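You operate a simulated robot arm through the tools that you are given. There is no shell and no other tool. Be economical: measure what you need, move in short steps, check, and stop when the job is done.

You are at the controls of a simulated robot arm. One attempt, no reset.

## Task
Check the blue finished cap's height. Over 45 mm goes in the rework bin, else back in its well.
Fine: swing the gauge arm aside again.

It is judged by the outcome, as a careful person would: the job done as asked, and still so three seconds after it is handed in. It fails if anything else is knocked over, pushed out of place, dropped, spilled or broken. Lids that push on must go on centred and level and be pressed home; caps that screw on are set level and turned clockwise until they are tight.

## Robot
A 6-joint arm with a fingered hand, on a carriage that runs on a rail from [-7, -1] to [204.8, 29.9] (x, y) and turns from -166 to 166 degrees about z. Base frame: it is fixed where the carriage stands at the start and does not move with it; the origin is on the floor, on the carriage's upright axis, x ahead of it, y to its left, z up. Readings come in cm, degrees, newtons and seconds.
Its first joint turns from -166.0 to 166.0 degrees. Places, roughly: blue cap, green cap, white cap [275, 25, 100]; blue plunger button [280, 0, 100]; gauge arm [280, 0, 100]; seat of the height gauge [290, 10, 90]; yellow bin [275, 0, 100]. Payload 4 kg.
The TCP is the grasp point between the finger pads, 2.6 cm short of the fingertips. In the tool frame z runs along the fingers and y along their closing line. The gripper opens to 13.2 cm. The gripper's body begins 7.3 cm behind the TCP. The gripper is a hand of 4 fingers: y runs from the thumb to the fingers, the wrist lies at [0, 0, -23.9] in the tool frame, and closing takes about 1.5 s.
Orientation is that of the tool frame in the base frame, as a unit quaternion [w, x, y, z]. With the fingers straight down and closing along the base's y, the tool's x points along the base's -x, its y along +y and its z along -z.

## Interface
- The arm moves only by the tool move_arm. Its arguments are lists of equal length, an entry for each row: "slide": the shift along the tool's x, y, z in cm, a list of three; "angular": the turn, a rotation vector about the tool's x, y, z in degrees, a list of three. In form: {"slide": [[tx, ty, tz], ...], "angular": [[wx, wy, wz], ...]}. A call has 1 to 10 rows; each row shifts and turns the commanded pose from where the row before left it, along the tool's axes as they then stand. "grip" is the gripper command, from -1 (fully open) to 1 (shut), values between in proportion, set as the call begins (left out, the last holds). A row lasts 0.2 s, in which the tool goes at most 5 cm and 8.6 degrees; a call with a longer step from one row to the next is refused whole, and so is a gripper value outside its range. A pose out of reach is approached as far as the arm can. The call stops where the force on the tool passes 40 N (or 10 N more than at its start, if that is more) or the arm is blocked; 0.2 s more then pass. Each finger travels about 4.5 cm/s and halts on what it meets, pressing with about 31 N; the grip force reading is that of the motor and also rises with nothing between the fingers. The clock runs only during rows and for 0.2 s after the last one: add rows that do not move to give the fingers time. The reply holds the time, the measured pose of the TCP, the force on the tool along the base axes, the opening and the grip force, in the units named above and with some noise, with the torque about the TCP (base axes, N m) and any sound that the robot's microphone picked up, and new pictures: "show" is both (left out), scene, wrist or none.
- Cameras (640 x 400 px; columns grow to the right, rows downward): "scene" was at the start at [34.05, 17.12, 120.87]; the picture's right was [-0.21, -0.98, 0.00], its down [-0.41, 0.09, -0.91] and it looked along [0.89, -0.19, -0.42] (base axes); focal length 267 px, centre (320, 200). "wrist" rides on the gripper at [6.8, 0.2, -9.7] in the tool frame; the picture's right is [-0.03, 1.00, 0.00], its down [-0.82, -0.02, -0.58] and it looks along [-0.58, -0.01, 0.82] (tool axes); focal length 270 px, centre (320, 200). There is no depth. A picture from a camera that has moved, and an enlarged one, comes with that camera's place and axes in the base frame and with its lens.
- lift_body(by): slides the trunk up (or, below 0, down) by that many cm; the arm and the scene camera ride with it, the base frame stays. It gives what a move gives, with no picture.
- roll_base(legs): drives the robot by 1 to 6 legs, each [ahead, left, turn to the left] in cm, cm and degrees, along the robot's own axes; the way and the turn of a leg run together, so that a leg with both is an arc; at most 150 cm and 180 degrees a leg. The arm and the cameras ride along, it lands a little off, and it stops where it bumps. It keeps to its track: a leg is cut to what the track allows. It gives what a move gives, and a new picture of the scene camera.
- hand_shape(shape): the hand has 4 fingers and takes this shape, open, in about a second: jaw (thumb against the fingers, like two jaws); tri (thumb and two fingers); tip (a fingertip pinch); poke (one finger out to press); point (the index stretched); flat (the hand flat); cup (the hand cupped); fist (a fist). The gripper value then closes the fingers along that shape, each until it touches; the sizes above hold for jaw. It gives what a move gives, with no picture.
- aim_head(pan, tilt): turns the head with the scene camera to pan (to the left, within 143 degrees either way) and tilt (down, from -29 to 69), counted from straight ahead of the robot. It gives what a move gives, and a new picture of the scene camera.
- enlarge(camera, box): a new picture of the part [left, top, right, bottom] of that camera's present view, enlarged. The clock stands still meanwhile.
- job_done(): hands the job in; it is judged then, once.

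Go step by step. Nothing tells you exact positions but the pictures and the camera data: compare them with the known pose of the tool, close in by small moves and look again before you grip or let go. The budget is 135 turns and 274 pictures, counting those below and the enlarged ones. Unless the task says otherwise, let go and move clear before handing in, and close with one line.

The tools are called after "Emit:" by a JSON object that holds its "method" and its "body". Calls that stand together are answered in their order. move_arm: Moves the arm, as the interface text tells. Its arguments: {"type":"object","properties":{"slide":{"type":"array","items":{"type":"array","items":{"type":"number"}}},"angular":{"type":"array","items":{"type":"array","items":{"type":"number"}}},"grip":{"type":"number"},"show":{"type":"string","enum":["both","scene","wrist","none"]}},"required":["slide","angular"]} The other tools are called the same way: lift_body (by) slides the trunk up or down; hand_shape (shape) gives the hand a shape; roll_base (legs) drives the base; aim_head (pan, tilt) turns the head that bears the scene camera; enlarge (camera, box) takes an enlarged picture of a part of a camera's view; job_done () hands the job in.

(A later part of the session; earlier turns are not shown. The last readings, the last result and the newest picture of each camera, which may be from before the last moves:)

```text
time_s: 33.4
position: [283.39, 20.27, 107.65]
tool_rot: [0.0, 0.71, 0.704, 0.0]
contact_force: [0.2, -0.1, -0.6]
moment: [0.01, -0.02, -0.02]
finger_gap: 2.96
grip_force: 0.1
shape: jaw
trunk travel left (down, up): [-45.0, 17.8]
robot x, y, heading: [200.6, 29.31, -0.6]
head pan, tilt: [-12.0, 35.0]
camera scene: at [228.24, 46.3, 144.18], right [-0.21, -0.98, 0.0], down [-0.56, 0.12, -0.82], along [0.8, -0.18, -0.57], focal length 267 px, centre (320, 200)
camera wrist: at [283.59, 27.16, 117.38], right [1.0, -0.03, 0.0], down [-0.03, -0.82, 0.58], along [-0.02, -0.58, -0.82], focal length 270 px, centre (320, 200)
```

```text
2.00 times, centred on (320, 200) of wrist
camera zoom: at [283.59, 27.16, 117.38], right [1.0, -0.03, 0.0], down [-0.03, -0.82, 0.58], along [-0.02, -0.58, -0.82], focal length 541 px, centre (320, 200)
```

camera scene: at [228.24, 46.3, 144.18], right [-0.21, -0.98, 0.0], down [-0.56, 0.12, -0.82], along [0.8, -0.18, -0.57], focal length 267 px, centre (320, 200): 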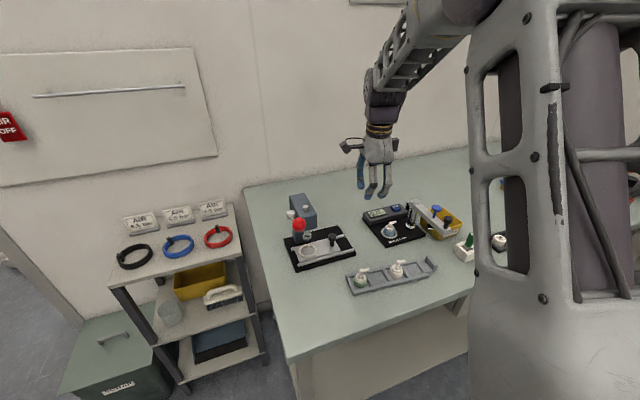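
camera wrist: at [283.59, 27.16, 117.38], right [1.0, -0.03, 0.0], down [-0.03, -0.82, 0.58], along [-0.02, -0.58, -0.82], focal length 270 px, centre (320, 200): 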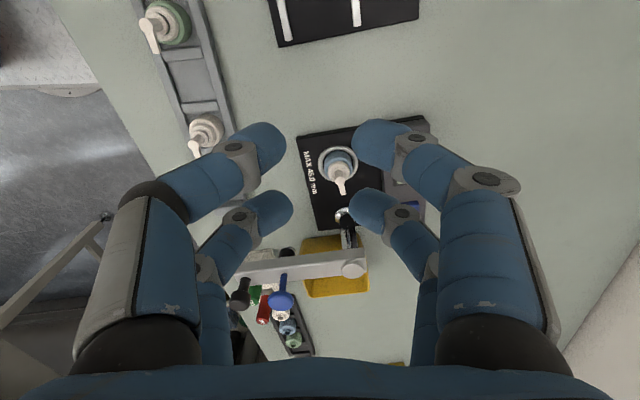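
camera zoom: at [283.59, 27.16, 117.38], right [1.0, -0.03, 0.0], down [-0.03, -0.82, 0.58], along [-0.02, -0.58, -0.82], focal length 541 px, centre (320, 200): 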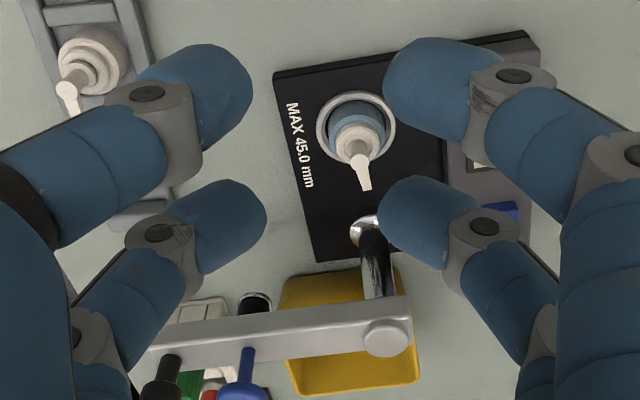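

The cap sits well; display 0.0. I place the gauge arm's pivot at ≈(286.3, 4), the black knob at ≈(274.1, 2.3, top z 100), and the blue plunger at ≈(278.9, 2.4). I'll move over the knob and check.

Emit:
{"method": "move_arm", "body": {"slide": [[-3.6, -1.86, 0], [-3.6, -1.86, 0], [-3.6, -1.86, 0], [-3.6, -1.86, 0], [-3.6, -1.86, 0], [0, 0, 0], [0, 0, 0]], "angular": [[0, 0, 0], [0, 0, 0], [0, 0, 0], [0, 0, 0], [0, 0, 0], [0, 0, 0], [0, 0, 0]], "grip": 0.2}}

Emit:
{"method": "enlarge", "body": {"camera": "wrist", "box": [220, 60, 420, 240]}}

```text
time_s: 35.0
position: [273.94, 2.49, 107.61]
tool_rot: [0.0, 0.71, 0.705, 0.001]
contact_force: [-0.6, -0.4, -0.1]
moment: [0.02, 0.02, -0.03]
finger_gap: 5.25
grip_force: 0.1
shape: jaw
trunk travel left (down, up): [-45.0, 17.8]
robot x, y, heading: [200.28, 29.42, -0.7]
head pan, tilt: [-12.0, 35.0]
camera scene: at [228.24, 46.3, 144.18], right [-0.21, -0.98, 0.0], down [-0.56, 0.12, -0.82], along [0.8, -0.18, -0.57], focal length 267 px, centre (320, 200)
camera wrist: at [274.12, 9.34, 117.23], right [1.0, -0.03, 0.0], down [-0.03, -0.82, 0.58], along [-0.02, -0.58, -0.82], focal length 270 px, centre (320, 200)
```

scene: 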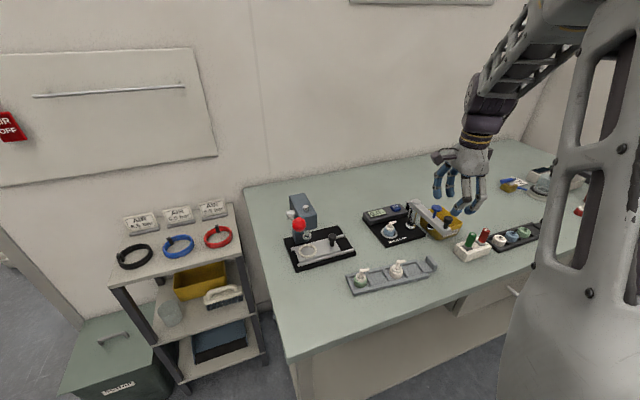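
wrist: 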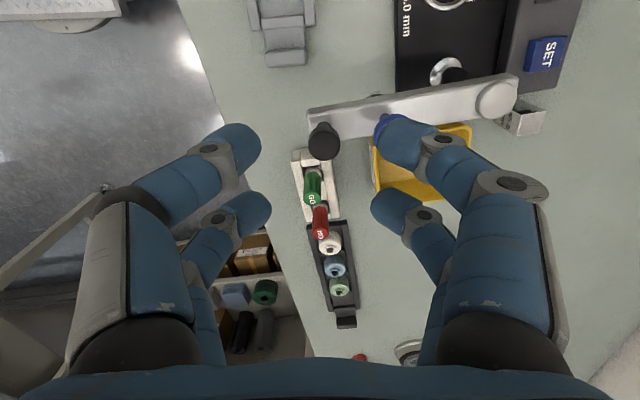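

```text
2.22 times, centred on (320, 150) of wrist
camera zoom: at [274.12, 9.34, 117.23], right [1.0, -0.03, 0.0], down [-0.03, -0.82, 0.58], along [-0.02, -0.58, -0.82], focal length 601 px, centre (320, 311)
```

zoom: 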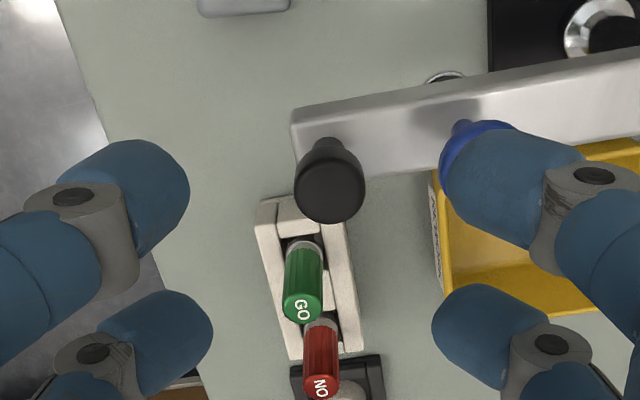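

The right fingers would come close to the plunger, so grasping the knob this way is awkward. I'll try the one-finger poke shape to push the knob instead, after rising a little.

Emit:
{"method": "move_arm", "body": {"slide": [[0, 0, -4], [0, 0, -3]], "angular": [[0, 0, 0], [0, 0, 0]], "show": "none"}}

Emit:
{"method": "hand_shape", "body": {"shape": "poke"}}

Emit:
{"method": "enlarge", "body": {"camera": "wrist", "box": [0, 0, 640, 400]}}

Emit:
{"method": "enlarge", "body": {"camera": "scene", "box": [400, 110, 520, 250]}}

```text
time_s: 35.6
position: [273.85, 2.39, 114.63]
tool_rot: [0.0, 0.71, 0.704, 0.0]
contact_force: [-0.6, 0.1, -0.5]
moment: [0.0, -0.01, 0.02]
finger_gap: 5.25
grip_force: 0.1
shape: jaw
trunk travel left (down, up): [-45.0, 17.8]
robot x, y, heading: [200.4, 29.25, -0.3]
head pan, tilt: [-12.0, 35.0]
```

```text
time_s: 36.5
position: [273.8, 2.46, 114.67]
tool_rot: [0.001, 0.71, 0.704, 0.001]
contact_force: [-0.5, -1.1, 0.3]
moment: [0.0, 0.0, -0.02]
finger_gap: 0.0
grip_force: 0.0
shape: poke
trunk travel left (down, up): [-45.0, 17.8]
robot x, y, heading: [200.42, 29.28, -0.6]
head pan, tilt: [-12.0, 35.0]
```

```text
1.00 times, centred on (320, 200) of wrist (not enlarged: the box is as wide or as high as the picture)
camera zoom: at [274.13, 9.29, 124.33], right [1.0, -0.03, 0.0], down [-0.03, -0.82, 0.58], along [-0.02, -0.58, -0.82], focal length 270 px, centre (320, 200)
```

zoom: 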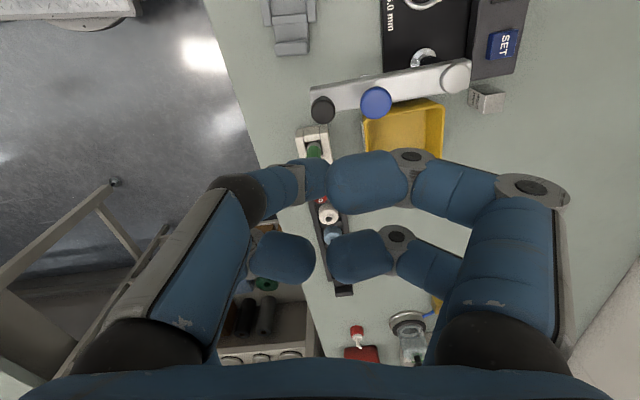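

```text
2.86 times, centred on (460, 180) of scene
camera zoom: at [228.24, 46.3, 144.18], right [-0.21, -0.98, 0.0], down [-0.56, 0.12, -0.82], along [0.8, -0.18, -0.57], focal length 763 px, centre (-80, 257)
```

zoom: 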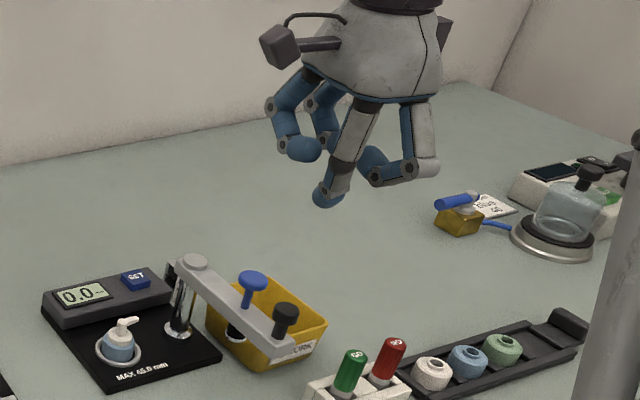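

The poke finger's curled neighbours would foul the plunger. Better: jaw shape straddling the arm at the knob, rotated to line up with the arm, then swing with it. I'll switch back and turn the hand about −101° at height.

Emit:
{"method": "hand_shape", "body": {"shape": "jaw"}}

Emit:
{"method": "move_arm", "body": {"slide": [[0, 0, 0], [0, 0, 0], [0, 0, 0], [0, 0, 0], [0, 0, 0], [0, 0, 0], [0, 0, 0], [0, 0, 0], [0, 0, 0], [0, 0, 0]], "angular": [[0, 0, -8.4], [0, 0, -8.4], [0, 0, -8.4], [0, 0, -8.4], [0, 0, -8.4], [0, 0, -8.4], [0, 0, -8.4], [0, 0, -8.4], [0, 0, -8.4], [0, 0, -8.4]], "show": "none"}}

Emit:
{"method": "move_arm", "body": {"slide": [[0, 0, 0], [0, 0, 0], [0, 0, 1.5], [0, 0, 2], [0, 0, 0], [0, 0, 0]], "angular": [[0, 0, -8.4], [0, 0, -8.4], [0, 0, 0], [0, 0, 0], [0, 0, 0], [0, 0, 0]], "grip": 0.2}}

```text
time_s: 37.4
position: [273.85, 2.37, 114.63]
tool_rot: [0.0, 0.709, 0.705, 0.0]
contact_force: [-0.1, 1.1, 0.3]
moment: [0.0, -0.03, 0.03]
finger_gap: 13.19
grip_force: 0.1
shape: jaw
trunk travel left (down, up): [-45.0, 17.8]
robot x, y, heading: [200.42, 29.44, -0.2]
head pan, tilt: [-12.0, 35.0]
```

```text
time_s: 39.6
position: [273.91, 2.35, 114.57]
tool_rot: [0.0, 0.055, 0.999, 0.0]
contact_force: [-0.2, -0.5, -0.4]
moment: [0.01, 0.03, 0.03]
finger_gap: 13.2
grip_force: 0.0
shape: jaw
trunk travel left (down, up): [-45.0, 17.8]
robot x, y, heading: [200.21, 29.44, -0.3]
head pan, tilt: [-12.0, 35.0]
```

```text
time_s: 41.0
position: [273.98, 2.36, 111.14]
tool_rot: [0.0, -0.091, 0.996, 0.0]
contact_force: [0.3, -0.3, 0.3]
moment: [-0.01, 0.02, 0.03]
finger_gap: 5.33
grip_force: 0.1
shape: jaw
trunk travel left (down, up): [-45.0, 17.8]
robot x, y, heading: [200.42, 29.52, -0.6]
head pan, tilt: [-12.0, 35.0]
camera scene: at [228.24, 46.3, 144.18], right [-0.21, -0.98, 0.0], down [-0.56, 0.12, -0.82], along [0.8, -0.18, -0.57], focal length 267 px, centre (320, 200)
camera wrist: at [267.26, 1.35, 120.78], right [-0.16, 0.99, 0.0], down [0.81, 0.13, 0.58], along [0.57, 0.09, -0.82], focal length 270 px, centre (320, 200)
```

scene: 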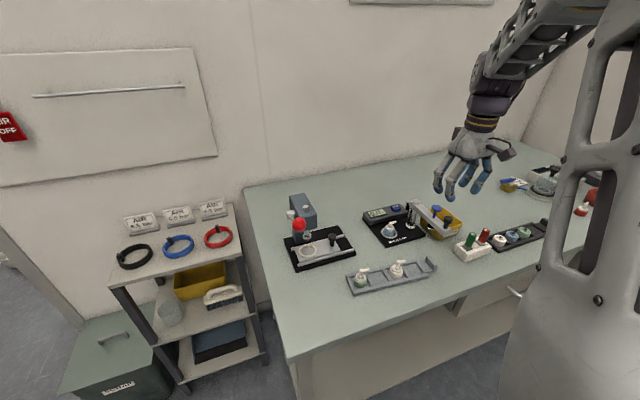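
wrist: 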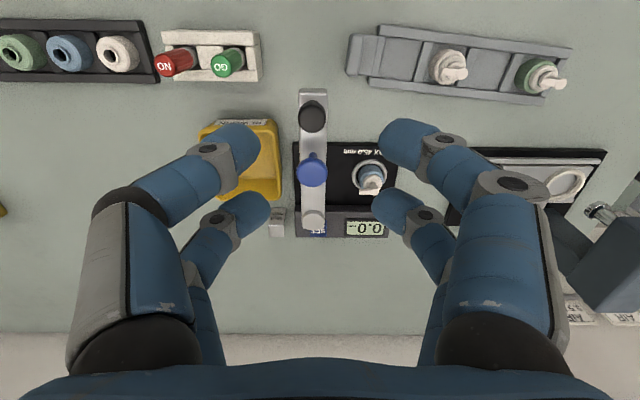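

The hand lines up with the gauge arm. I'll descend to straddle the arm at the knob, with a look just above first.

Emit:
{"method": "move_arm", "body": {"slide": [[0.3, -0.3, 3.5], [0.3, -0.3, 3.5], [0, 0, 0], [0, 0, 0]], "angular": [[0, 0, 0], [0, 0, 0], [0, 0, 0], [0, 0, 0]], "grip": 0.3, "show": "wrist"}}

Emit:
{"method": "enlarge", "body": {"camera": "scene", "box": [390, 160, 490, 260]}}

```text
time_s: 42.0
position: [273.47, 1.75, 104.23]
tool_rot: [0.0, -0.09, 0.996, 0.0]
contact_force: [0.0, -0.3, 0.1]
moment: [0.02, -0.02, -0.02]
finger_gap: 4.66
grip_force: 0.1
shape: jaw
trunk travel left (down, up): [-45.0, 17.8]
robot x, y, heading: [200.45, 29.26, -0.5]
head pan, tilt: [-12.0, 35.0]
camera wrist: at [266.74, 0.64, 113.86], right [-0.16, 0.99, 0.0], down [0.81, 0.13, 0.58], along [0.57, 0.09, -0.82], focal length 270 px, centre (320, 200)
```

wrist: 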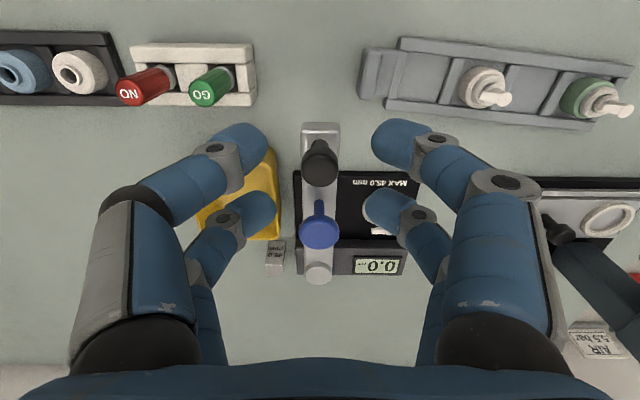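

```text
4.00 times, centred on (440, 210) of scene
camera zoom: at [228.24, 46.3, 144.18], right [-0.21, -0.98, 0.0], down [-0.56, 0.12, -0.82], along [0.8, -0.18, -0.57], focal length 1069 px, centre (-160, 160)
```

zoom: 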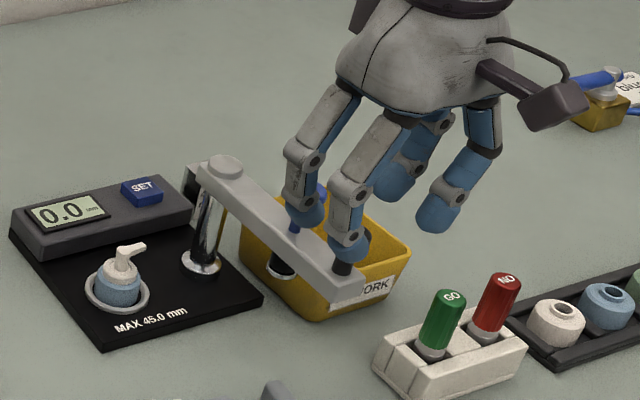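

Emit:
{"method": "move_arm", "body": {"slide": [[0, 0, 2], [0, 0, 2], [0, 0, 1], [0, 0, 0], [0, 0, 0]], "angular": [[0, 0, 0], [0, 0, 0], [0, 0, 0], [0, 0, 0], [0, 0, 0]], "show": "none"}}

Emit:
{"method": "move_arm", "body": {"slide": [[0, 0, 0], [0, 0, 0], [0, 0, 0]], "angular": [[0, 0, 0], [0, 0, 0], [0, 0, 0]], "grip": 0.55, "show": "wrist"}}

Emit:
{"method": "enlarge", "body": {"camera": "scene", "box": [390, 160, 490, 260]}}

```text
time_s: 43.2
position: [273.59, 1.65, 99.16]
tool_rot: [-0.001, -0.09, 0.996, 0.0]
contact_force: [-0.4, -1.2, 0.1]
moment: [-0.04, -0.03, 0.01]
finger_gap: 4.65
grip_force: 0.1
shape: jaw
trunk travel left (down, up): [-45.0, 17.8]
robot x, y, heading: [200.52, 28.99, -0.6]
head pan, tilt: [-12.0, 35.0]
```

```text
time_s: 44.0
position: [273.51, 1.65, 99.17]
tool_rot: [0.001, -0.09, 0.996, -0.001]
contact_force: [0.2, 0.6, -0.5]
moment: [0.01, -0.01, 0.02]
finger_gap: 3.0
grip_force: 0.1
shape: jaw
trunk travel left (down, up): [-45.0, 17.8]
robot x, y, heading: [200.37, 29.46, -0.2]
head pan, tilt: [-12.0, 35.0]
camera wrist: at [266.76, 0.63, 108.86], right [-0.16, 0.99, 0.0], down [0.81, 0.13, 0.58], along [0.57, 0.09, -0.82], focal length 270 px, centre (320, 200)
```

wrist: 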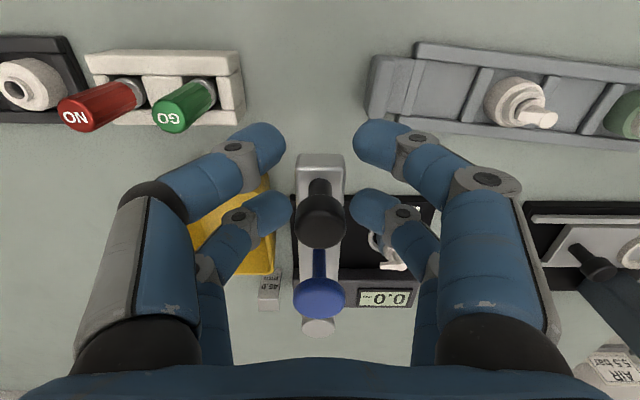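

```text
4.00 times, centred on (440, 210) of scene
camera zoom: at [228.24, 46.3, 144.18], right [-0.21, -0.98, 0.0], down [-0.56, 0.12, -0.82], along [0.8, -0.18, -0.57], focal length 1069 px, centre (-160, 160)
```

zoom: 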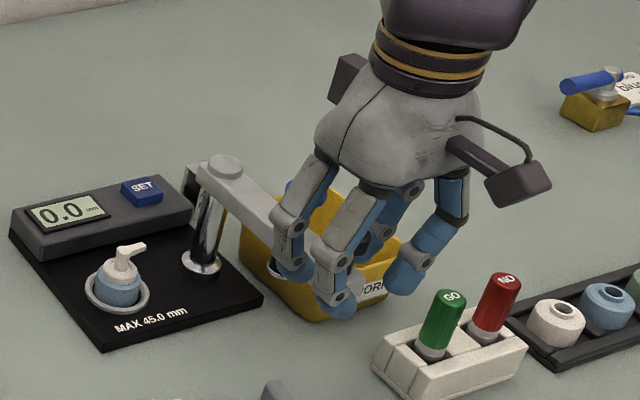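

The fingers straddle the arm. I'll swing it about its pivot, clockwise as seen from above, 30° first.

Emit:
{"method": "move_arm", "body": {"slide": [[-0.05, 1.107, 0], [-0.05, 1.107, 0], [-0.05, 1.107, 0], [-0.05, 1.107, 0], [-0.05, 1.107, 0], [-0.05, 1.107, 0]], "angular": [[0, 0, 5], [0, 0, 5], [0, 0, 5], [0, 0, 5], [0, 0, 5], [0, 0, 5]], "show": "wrist"}}

Emit:
{"method": "enlarge", "body": {"camera": "scene", "box": [370, 160, 470, 260]}}

```text
time_s: 45.4
position: [273.96, 8.23, 99.01]
tool_rot: [-0.001, 0.17, 0.985, 0.0]
contact_force: [-0.4, -0.7, -0.4]
moment: [0.02, -0.01, -0.01]
finger_gap: 2.99
grip_force: 0.2
shape: jaw
trunk travel left (down, up): [-45.0, 17.8]
robot x, y, heading: [200.72, 29.04, -0.3]
head pan, tilt: [-12.0, 35.0]
camera wrist: at [267.62, 10.8, 108.7], right [0.36, 0.93, 0.0], down [0.76, -0.29, 0.58], along [0.54, -0.21, -0.82], focal length 270 px, centre (320, 200)
```

wrist: 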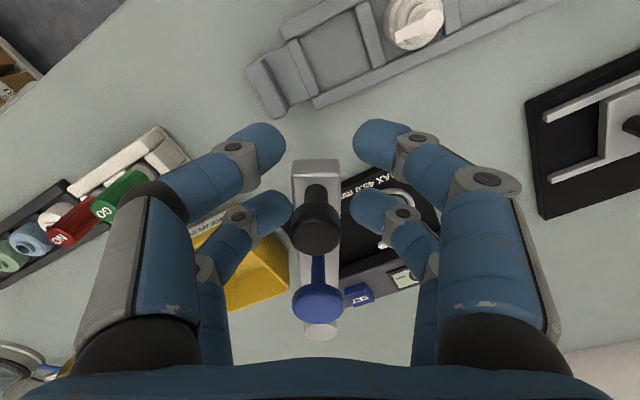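

```text
4.00 times, centred on (420, 210) of scene
camera zoom: at [228.24, 46.29, 144.19], right [-0.21, -0.98, 0.0], down [-0.56, 0.12, -0.82], along [0.8, -0.18, -0.57], focal length 1069 px, centre (-80, 160)
```

zoom: 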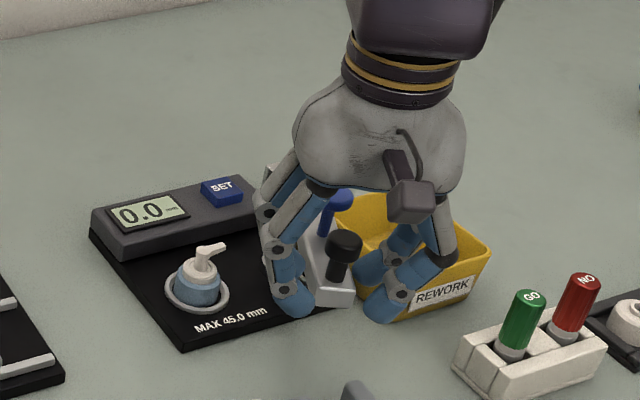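

It follows well. Continuing another 30°.

Emit:
{"method": "move_arm", "body": {"slide": [[-0.05, 1.107, 0], [-0.05, 1.107, 0], [-0.05, 1.107, 0], [-0.05, 1.107, 0], [-0.05, 1.107, 0], [-0.05, 1.107, 0], [-0.05, 1.107, 0], [-0.05, 1.107, 0]], "angular": [[0, 0, 5], [0, 0, 5], [0, 0, 5], [0, 0, 5], [0, 0, 5], [0, 0, 5], [0, 0, 5], [0, 0, 5]], "show": "wrist"}}

Emit:
{"method": "enlarge", "body": {"camera": "scene", "box": [360, 160, 460, 260]}}

```text
time_s: 47.2
position: [279.6, 15.16, 98.96]
tool_rot: [0.0, 0.497, 0.868, 0.0]
contact_force: [-0.1, 0.3, 0.2]
moment: [0.01, 0.0, -0.04]
finger_gap: 3.01
grip_force: 0.1
shape: jaw
trunk travel left (down, up): [-45.0, 17.8]
robot x, y, heading: [200.37, 28.8, -0.2]
head pan, tilt: [-12.0, 35.0]
camera wrist: at [276.32, 21.06, 108.68], right [0.88, 0.48, 0.0], down [0.39, -0.71, 0.58], along [0.28, -0.51, -0.82], focal length 270 px, centre (320, 200)
```

wrist: 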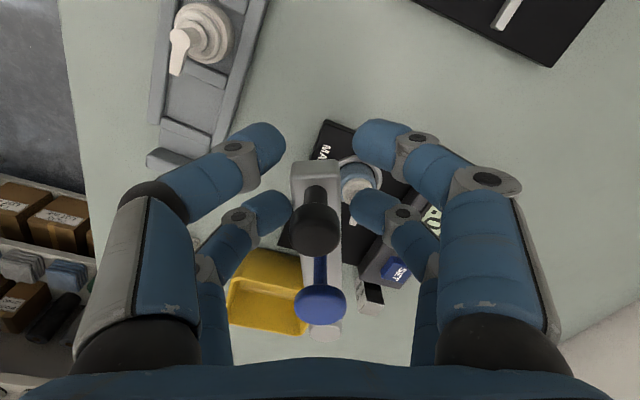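

```text
4.00 times, centred on (410, 210) of scene
camera zoom: at [228.23, 46.29, 144.19], right [-0.21, -0.98, 0.0], down [-0.56, 0.12, -0.82], along [0.8, -0.18, -0.57], focal length 1069 px, centre (-40, 160)
```

zoom: 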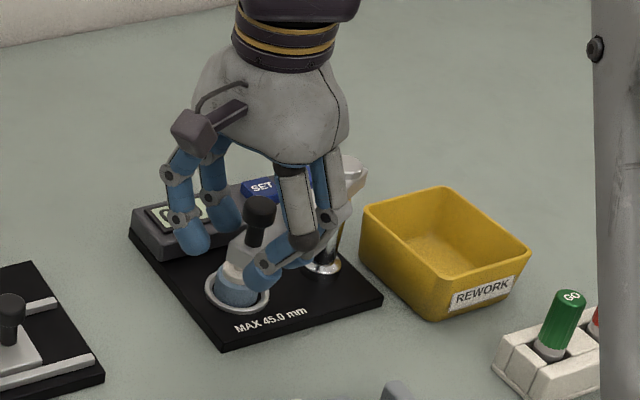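

Emit:
{"method": "move_arm", "body": {"slide": [[-0.05, 1.107, 0], [-0.05, 1.107, 0], [-0.05, 1.107, 0], [-0.05, 1.107, 0], [0, 0, 0]], "angular": [[0, 0, 5], [0, 0, 5], [0, 0, 5], [0, 0, 5], [0, 0, 0]], "show": "wrist"}}

Emit:
{"method": "enlarge", "body": {"camera": "scene", "box": [360, 160, 460, 260]}}

```text
time_s: 48.4
position: [283.68, 16.53, 98.93]
tool_rot: [0.0, 0.64, 0.768, -0.001]
contact_force: [1.0, 0.6, 0.6]
moment: [-0.01, 0.0, 0.01]
finger_gap: 3.03
grip_force: 0.1
shape: jaw
trunk travel left (down, up): [-45.0, 17.8]
robot x, y, heading: [200.18, 29.16, -0.5]
head pan, tilt: [-12.0, 35.0]
camera wrist: at [282.69, 23.31, 108.75], right [0.99, 0.16, 0.0], down [0.13, -0.81, 0.58], along [0.09, -0.57, -0.82], focal length 270 px, centre (320, 200)
```

wrist: 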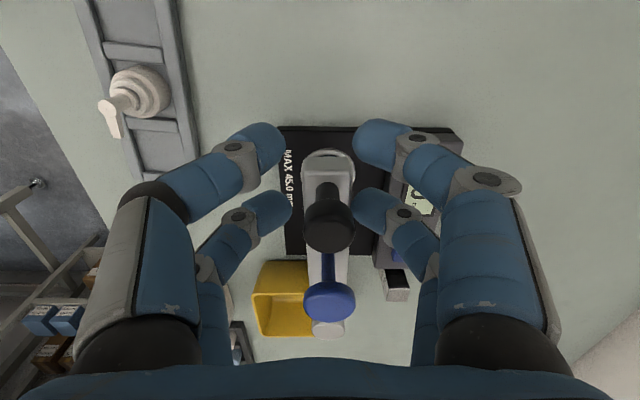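

```text
4.00 times, centred on (410, 210) of scene
camera zoom: at [228.24, 46.3, 144.18], right [-0.21, -0.98, 0.0], down [-0.56, 0.12, -0.82], along [0.8, -0.18, -0.57], focal length 1069 px, centre (-40, 160)
```

zoom: 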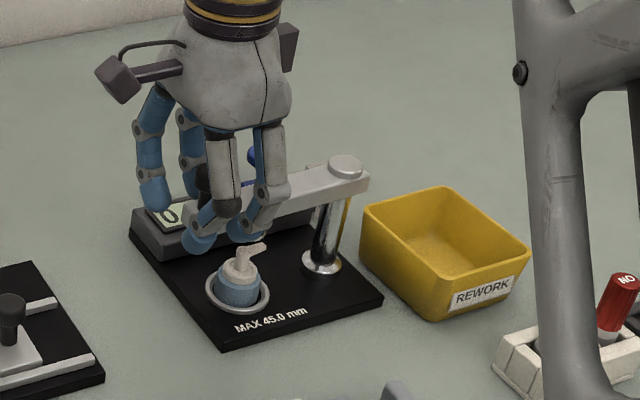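

The plunger now stands right over the cap (≈285.1, 11.25). I'll open slightly, withdraw upward and check.

Emit:
{"method": "move_arm", "body": {"slide": [[0, 0, 0], [0, 0, 0], [0, 0, -2], [0, 0, -3], [0, 0, -4], [0, 0, 0]], "angular": [[0, 0, 0], [0, 0, 0], [0, 0, 0], [0, 0, 0], [0, 0, 0], [0, 0, 0]], "grip": 0.4, "show": "wrist"}}

Emit:
{"method": "enlarge", "body": {"camera": "scene", "box": [360, 160, 460, 260]}}

```text
time_s: 49.8
position: [283.69, 16.4, 108.09]
tool_rot: [0.0, 0.64, 0.768, 0.0]
contact_force: [-0.3, 0.4, 1.2]
moment: [0.04, 0.01, -0.01]
finger_gap: 3.91
grip_force: 0.1
shape: jaw
trunk travel left (down, up): [-45.0, 17.8]
robot x, y, heading: [200.4, 29.52, 0.1]
head pan, tilt: [-12.0, 35.0]
camera wrist: at [282.69, 23.19, 117.84], right [0.99, 0.16, 0.0], down [0.13, -0.81, 0.58], along [0.09, -0.57, -0.82], focal length 270 px, centre (320, 200)
```

wrist: 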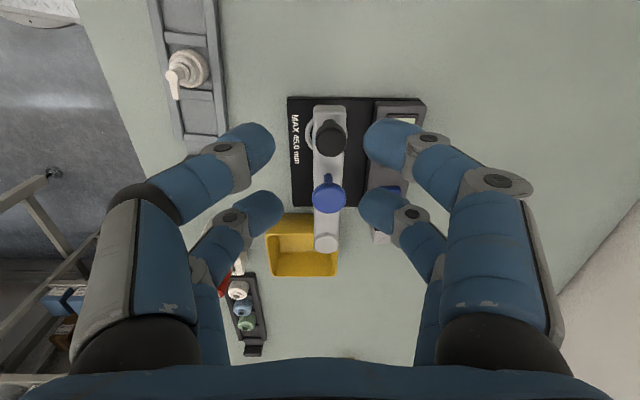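

```text
4.00 times, centred on (410, 210) of scene
camera zoom: at [228.24, 46.3, 144.18], right [-0.21, -0.98, 0.0], down [-0.56, 0.12, -0.82], along [0.8, -0.18, -0.57], focal length 1069 px, centre (-40, 160)
```

zoom: 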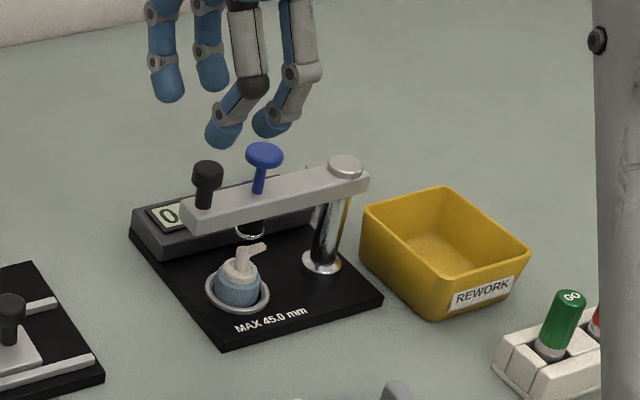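

The arm is over the cap, plunger aligned. I'll form the poke finger and move it above the plunger button.

Emit:
{"method": "hand_shape", "body": {"shape": "poke"}}

Emit:
{"method": "move_arm", "body": {"slide": [[-2.5, 0.35, 0], [-2.5, 0.35, 0], [0, 0, 1], [0, 0, 0]], "angular": [[0, 0, 0], [0, 0, 0], [0, 0, 0], [0, 0, 0]], "show": "wrist"}}

Emit:
{"method": "enlarge", "body": {"camera": "scene", "box": [360, 160, 460, 260]}}

```text
time_s: 50.7
position: [283.59, 16.41, 108.03]
tool_rot: [0.0, 0.641, 0.768, 0.0]
contact_force: [-0.2, 0.6, 0.3]
moment: [0.0, 0.01, 0.01]
finger_gap: 0.01
grip_force: 0.1
shape: poke
trunk travel left (down, up): [-45.0, 17.8]
robot x, y, heading: [200.09, 29.38, -0.6]
head pan, tilt: [-12.0, 35.0]
```

```text
time_s: 51.7
position: [285.2, 11.63, 107.26]
tool_rot: [0.0, 0.64, 0.768, 0.0]
contact_force: [-1.0, -1.7, -0.2]
moment: [-0.01, 0.01, 0.0]
finger_gap: 0.01
grip_force: 0.1
shape: poke
trunk travel left (down, up): [-45.0, 17.8]
robot x, y, heading: [200.65, 29.14, -0.4]
head pan, tilt: [-12.0, 35.0]
camera wrist: at [284.15, 18.44, 116.93], right [0.99, 0.16, 0.0], down [0.13, -0.81, 0.58], along [0.09, -0.57, -0.82], focal length 270 px, centre (320, 200)
```

wrist: 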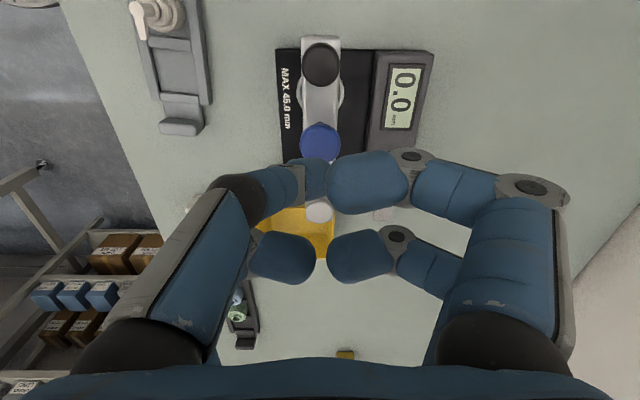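

```text
4.00 times, centred on (410, 210) of scene
camera zoom: at [228.24, 46.3, 144.18], right [-0.21, -0.98, 0.0], down [-0.56, 0.12, -0.82], along [0.8, -0.18, -0.57], focal length 1069 px, centre (-40, 160)
```

zoom: 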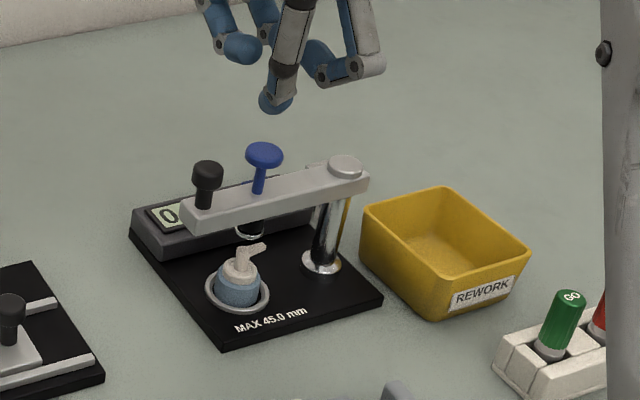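

The display is readable from the wrist camera. Lowering the finger onto the button.

Emit:
{"method": "move_arm", "body": {"slide": [[0, 0, 1.5], [0, 0, 1], [0, 0, 0.5], [0, 0, 0]], "angular": [[0, 0, 0], [0, 0, 0], [0, 0, 0], [0, 0, 0]], "show": "wrist"}}

Emit:
{"method": "enlarge", "body": {"camera": "scene", "box": [360, 160, 460, 260]}}

```text
time_s: 52.7
position: [285.37, 11.67, 104.07]
tool_rot: [0.0, 0.64, 0.768, 0.0]
contact_force: [-0.2, 0.0, -0.5]
moment: [-0.01, 0.0, 0.03]
finger_gap: 0.01
grip_force: 0.1
shape: poke
trunk travel left (down, up): [-45.0, 17.8]
robot x, y, heading: [200.59, 29.27, -0.6]
head pan, tilt: [-12.0, 35.0]
camera wrist: at [284.26, 18.45, 113.8], right [0.99, 0.16, 0.0], down [0.13, -0.81, 0.58], along [0.09, -0.57, -0.82], focal length 270 px, centre (320, 200)
```

wrist: 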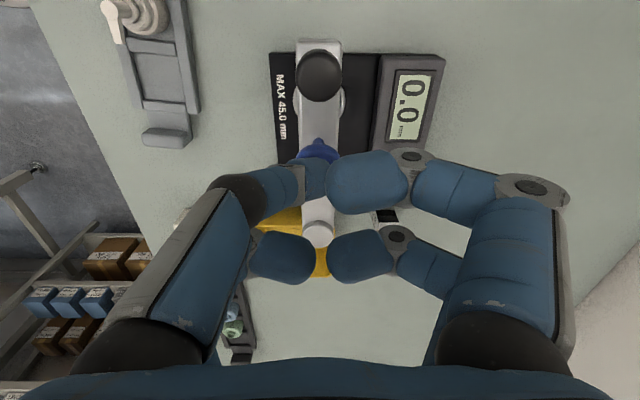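

```text
4.00 times, centred on (410, 210) of scene
camera zoom: at [228.24, 46.3, 144.18], right [-0.21, -0.98, 0.0], down [-0.56, 0.12, -0.82], along [0.8, -0.18, -0.57], focal length 1069 px, centre (-40, 160)
```

zoom: 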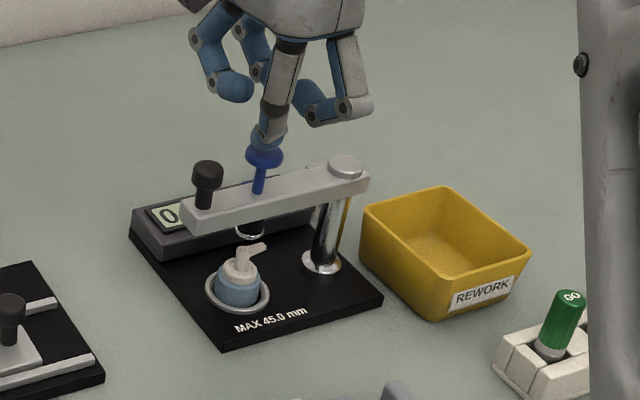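

The finger is on the button's centre. Pressing down gently in small steps.

Emit:
{"method": "move_arm", "body": {"slide": [[0, 0, 0.3], [0, 0, 0.3], [0, 0, 0.3], [0, 0, 0.3], [0, 0, 0]], "angular": [[0, 0, 0], [0, 0, 0], [0, 0, 0], [0, 0, 0], [0, 0, 0]], "show": "wrist"}}

Emit:
{"method": "enlarge", "body": {"camera": "scene", "box": [360, 160, 460, 260]}}

```text
time_s: 53.9
position: [285.22, 11.73, 102.87]
tool_rot: [0.0, 0.64, 0.768, 0.0]
contact_force: [-0.7, -1.5, 1.4]
moment: [-0.02, 0.03, 0.01]
finger_gap: 0.0
grip_force: 0.0
shape: poke
trunk travel left (down, up): [-45.0, 17.8]
robot x, y, heading: [200.35, 29.19, -0.2]
head pan, tilt: [-12.0, 35.0]
camera wrist: at [284.27, 18.53, 112.54], right [0.99, 0.16, 0.0], down [0.13, -0.81, 0.58], along [0.09, -0.57, -0.82], focal length 270 px, centre (320, 200)
```

wrist: 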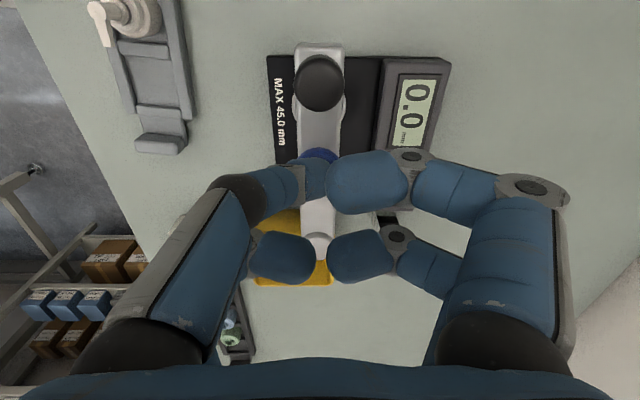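

```text
4.00 times, centred on (410, 210) of scene
camera zoom: at [228.23, 46.3, 144.19], right [-0.21, -0.98, 0.0], down [-0.56, 0.12, -0.82], along [0.8, -0.18, -0.57], focal length 1069 px, centre (-40, 160)
```

zoom: 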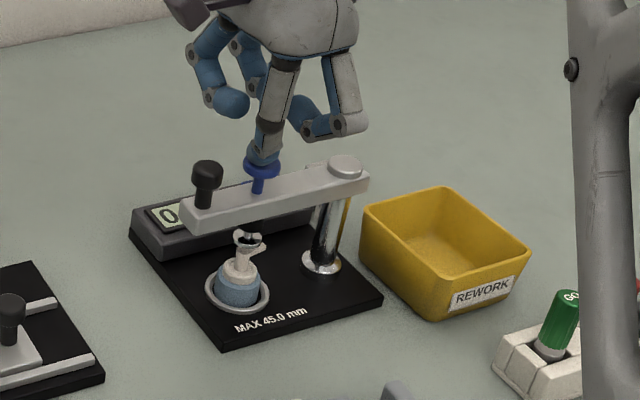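

Emit:
{"method": "move_arm", "body": {"slide": [[0, 0, 0.2], [0, 0, 0.2], [0, 0, 0.2], [0, 0, 0]], "angular": [[0, 0, 0], [0, 0, 0], [0, 0, 0], [0, 0, 0]], "show": "wrist"}}

Emit:
{"method": "enlarge", "body": {"camera": "scene", "box": [360, 160, 460, 260]}}

```text
time_s: 54.9
position: [285.28, 11.68, 102.23]
tool_rot: [0.0, 0.641, 0.768, 0.0]
contact_force: [-0.1, 0.2, 2.9]
moment: [0.02, 0.0, -0.01]
finger_gap: 0.0
grip_force: 0.0
shape: poke
trunk travel left (down, up): [-45.0, 17.8]
robot x, y, heading: [200.24, 29.68, -0.3]
head pan, tilt: [-12.0, 35.0]
camera wrist: at [284.23, 18.5, 111.99], right [0.99, 0.16, 0.0], down [0.13, -0.81, 0.58], along [0.09, -0.57, -0.82], focal length 270 px, centre (320, 200)
```

wrist: 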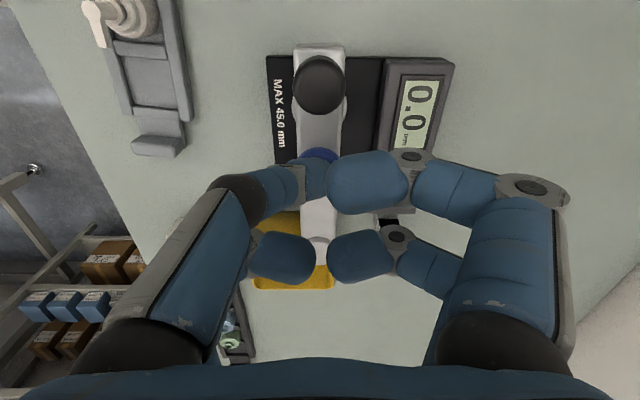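

```text
4.00 times, centred on (410, 210) of scene
camera zoom: at [228.23, 46.3, 144.19], right [-0.21, -0.98, 0.0], down [-0.56, 0.12, -0.82], along [0.8, -0.18, -0.57], focal length 1069 px, centre (-40, 160)
```

zoom: 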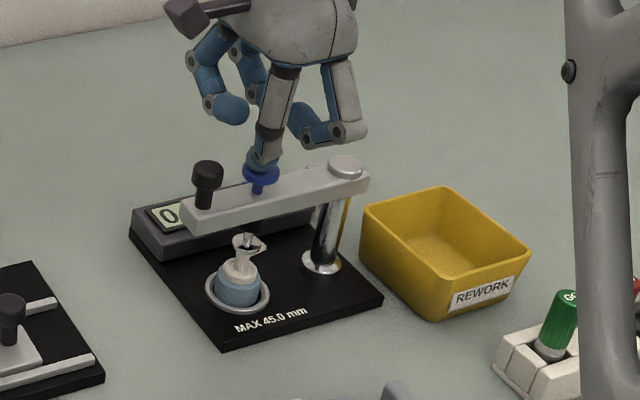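

Emit:
{"method": "move_arm", "body": {"slide": [[0, 0, 0.15], [0, 0, 0.15], [0, 0, 0]], "angular": [[0, 0, 0], [0, 0, 0], [0, 0, 0]], "show": "none"}}

Emit:
{"method": "enlarge", "body": {"camera": "wrist", "box": [270, 30, 470, 180]}}

Emit:
{"method": "enlarge", "body": {"camera": "scene", "box": [375, 190, 435, 250]}}

```text
time_s: 55.7
position: [285.22, 11.74, 102.1]
tool_rot: [0.0, 0.64, 0.768, 0.001]
contact_force: [0.3, 1.8, 1.0]
moment: [0.05, -0.03, -0.01]
finger_gap: 0.0
grip_force: 0.0
shape: poke
trunk travel left (down, up): [-45.0, 17.8]
robot x, y, heading: [200.52, 28.67, -0.6]
head pan, tilt: [-12.0, 35.0]
```

```text
2.67 times, centred on (370, 105) of wrist
camera zoom: at [284.18, 18.43, 111.7], right [0.99, 0.16, 0.0], down [0.13, -0.81, 0.58], along [0.09, -0.57, -0.82], focal length 721 px, centre (187, 453)
```

zoom: 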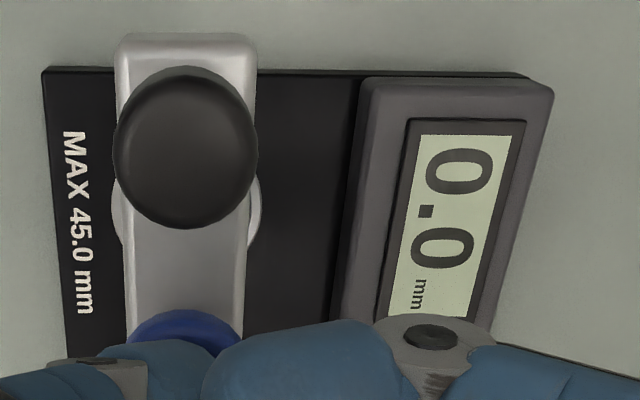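

```text
6.67 times, centred on (405, 220) of scene
camera zoom: at [228.23, 46.3, 144.19], right [-0.21, -0.98, 0.0], down [-0.56, 0.12, -0.82], along [0.8, -0.18, -0.57], focal length 1781 px, centre (-247, 67)
```

zoom: 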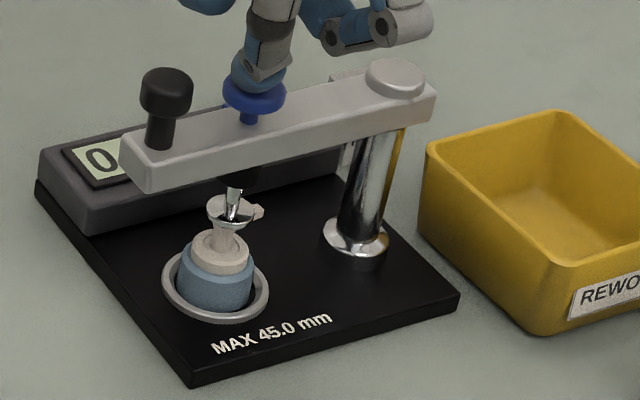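

Emit:
{"method": "move_arm", "body": {"slide": [[0, 0, 0.15], [0, 0, 0.15], [0, 0, 0], [0, 0, 0]], "angular": [[0, 0, 0], [0, 0, 0], [0, 0, 0], [0, 0, 0]], "show": "none"}}

Emit:
{"method": "enlarge", "body": {"camera": "wrist", "box": [270, 30, 470, 180]}}

Emit:
{"method": "enlarge", "body": {"camera": "scene", "box": [375, 190, 435, 250]}}

```text
time_s: 56.7
position: [285.26, 11.67, 101.63]
tool_rot: [0.0, 0.64, 0.768, 0.0]
contact_force: [-0.1, -0.6, 3.1]
moment: [0.0, 0.01, -0.01]
finger_gap: 0.0
grip_force: 0.0
shape: poke
trunk travel left (down, up): [-45.0, 17.8]
robot x, y, heading: [200.44, 29.16, -0.5]
head pan, tilt: [-12.0, 35.0]
heard: click
```

```text
2.67 times, centred on (370, 105) of wrist
camera zoom: at [284.22, 18.43, 111.39], right [0.99, 0.16, 0.0], down [0.13, -0.81, 0.58], along [0.09, -0.57, -0.82], focal length 721 px, centre (187, 453)
```

zoom: 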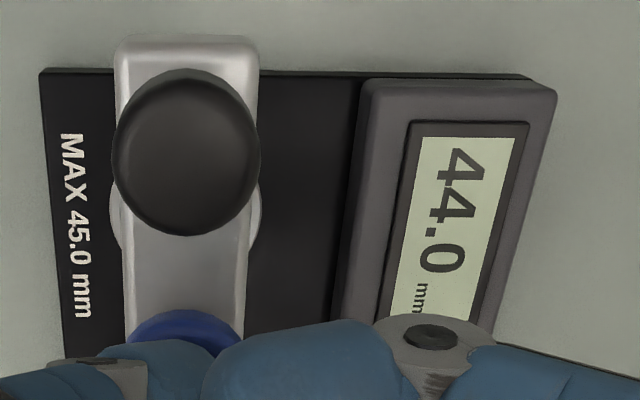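

```text
6.67 times, centred on (405, 220) of scene
camera zoom: at [228.22, 46.3, 144.19], right [-0.21, -0.98, 0.0], down [-0.56, 0.12, -0.82], along [0.8, -0.18, -0.57], focal length 1781 px, centre (-247, 67)
```

zoom: 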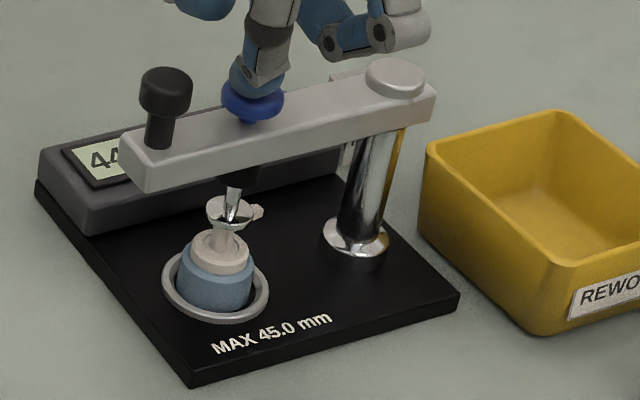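

The gauge clicked and reads 44.0 mm. I'll press very slightly more to confirm that the reading is steady, and look at the small labelled block near the post.

Emit:
{"method": "move_arm", "body": {"slide": [[0, 0, 0.1], [0, 0, 0.1], [0, 0, 0]], "angular": [[0, 0, 0], [0, 0, 0], [0, 0, 0]], "show": "none"}}

Emit:
{"method": "enlarge", "body": {"camera": "wrist", "box": [340, 30, 480, 180]}}

Emit:
{"method": "enlarge", "body": {"camera": "scene", "box": [400, 180, 450, 230]}}

```text
time_s: 57.5
position: [285.31, 11.59, 101.46]
tool_rot: [0.0, 0.64, 0.769, 0.0]
contact_force: [-0.7, 1.6, 2.8]
moment: [0.04, 0.01, 0.02]
finger_gap: 0.02
grip_force: 0.1
shape: poke
trunk travel left (down, up): [-45.0, 17.8]
robot x, y, heading: [200.14, 29.15, -0.6]
head pan, tilt: [-12.0, 35.0]
```

```text
2.67 times, centred on (410, 105) of wrist
camera zoom: at [284.24, 18.43, 111.17], right [0.99, 0.16, 0.0], down [0.13, -0.81, 0.58], along [0.09, -0.57, -0.82], focal length 721 px, centre (80, 453)
```

zoom: 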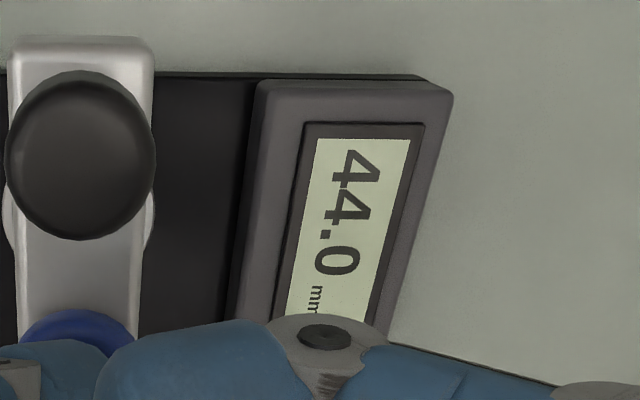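

```text
8.00 times, centred on (425, 205) of scene
camera zoom: at [228.22, 46.31, 144.19], right [-0.21, -0.98, 0.0], down [-0.56, 0.12, -0.82], along [0.8, -0.18, -0.57], focal length 2137 px, centre (-520, 160)
```

zoom: 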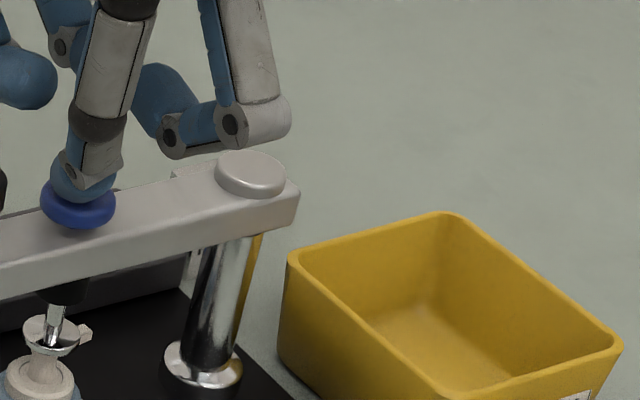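

Emit:
{"method": "move_arm", "body": {"slide": [[0, 0, -2], [0, 0, -4], [2, 0, -4], [3, 0, -3], [0, 0, 0]], "angular": [[0, 0, 0], [0, 0, 0], [0, 0, 0], [0, 0, 0], [0, 0, 0]], "show": "wrist"}}

Emit:
{"method": "enlarge", "body": {"camera": "scene", "box": [360, 180, 440, 250]}}

Emit:
{"method": "enlarge", "body": {"camera": "wrist", "box": [260, 100, 460, 260]}}

```text
time_s: 58.7
position: [284.22, 16.64, 114.52]
tool_rot: [0.0, 0.64, 0.768, -0.001]
contact_force: [0.3, 0.2, -0.5]
moment: [0.0, 0.01, 0.01]
finger_gap: 0.02
grip_force: 0.1
shape: poke
trunk travel left (down, up): [-45.0, 17.8]
robot x, y, heading: [200.76, 29.17, -0.5]
head pan, tilt: [-12.0, 35.0]
camera wrist: at [283.29, 23.42, 124.14], right [0.99, 0.16, 0.0], down [0.13, -0.81, 0.58], along [0.09, -0.57, -0.82], focal length 270 px, centre (320, 200)
```

wrist: 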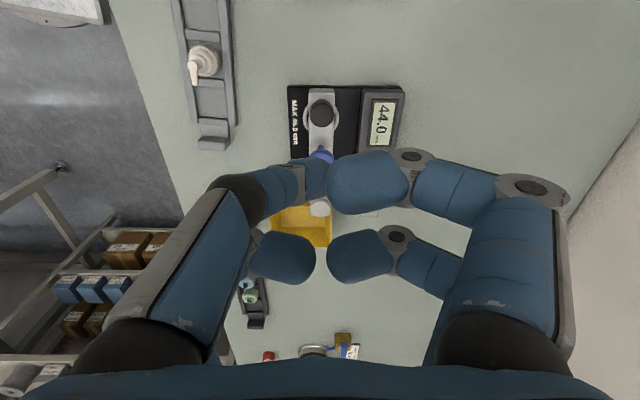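

```text
5.71 times, centred on (400, 215) of scene
camera zoom: at [228.24, 46.3, 144.18], right [-0.21, -0.98, 0.0], down [-0.56, 0.12, -0.82], along [0.8, -0.18, -0.57], focal length 1527 px, centre (-137, 114)
```

zoom: 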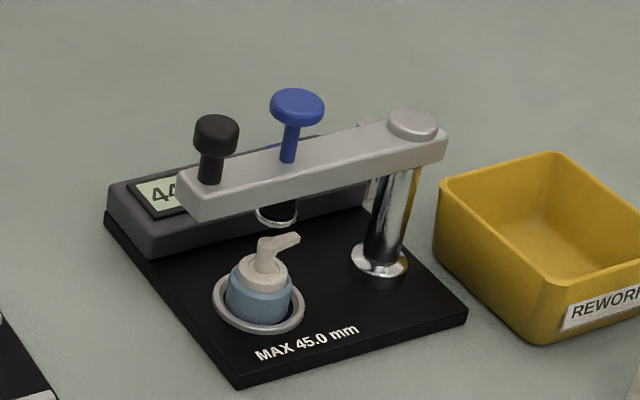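

```text
2.50 times, centred on (360, 180) of wrist
camera zoom: at [283.29, 23.42, 124.14], right [0.99, 0.16, 0.0], down [0.13, -0.81, 0.58], along [0.09, -0.57, -0.82], focal length 676 px, centre (220, 250)
```

zoom: 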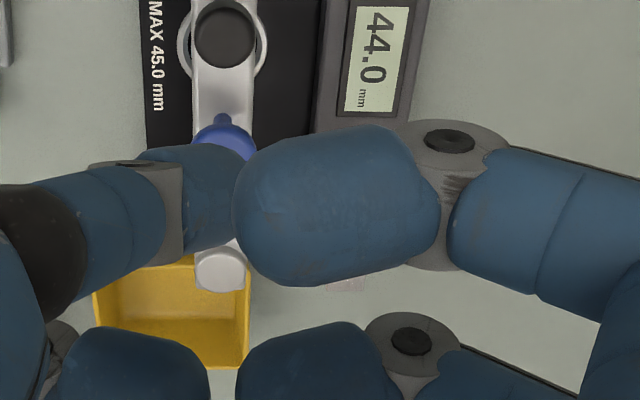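

The reading is held at 44.0. I'll go back to jaw shape and look at the labelled block behind the post before relying on the number.

Emit:
{"method": "hand_shape", "body": {"shape": "jaw"}}

Emit:
{"method": "enlarge", "body": {"camera": "wrist", "box": [280, 60, 440, 240]}}

```text
time_s: 59.6
position: [284.39, 16.54, 114.5]
tool_rot: [0.0, 0.64, 0.768, 0.0]
contact_force: [-0.9, 0.4, 0.4]
moment: [0.0, 0.01, 0.0]
finger_gap: 13.19
grip_force: 0.1
shape: jaw
trunk travel left (down, up): [-45.0, 17.8]
robot x, y, heading: [200.04, 28.97, -0.5]
head pan, tilt: [-12.0, 35.0]
```

```text
2.22 times, centred on (360, 150) of wrist
camera zoom: at [283.3, 23.4, 124.12], right [0.99, 0.16, 0.0], down [0.13, -0.81, 0.58], along [0.09, -0.57, -0.82], focal length 601 px, centre (231, 311)
```

zoom: 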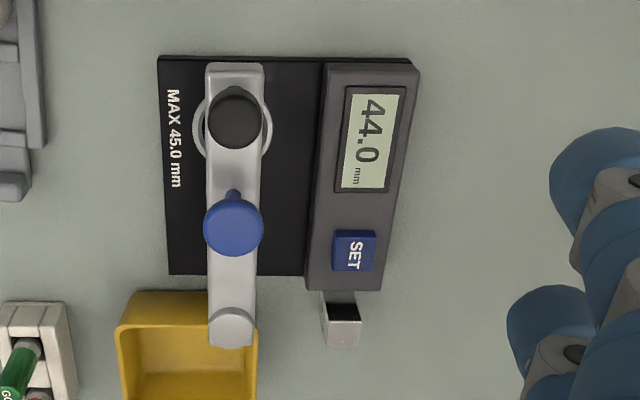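

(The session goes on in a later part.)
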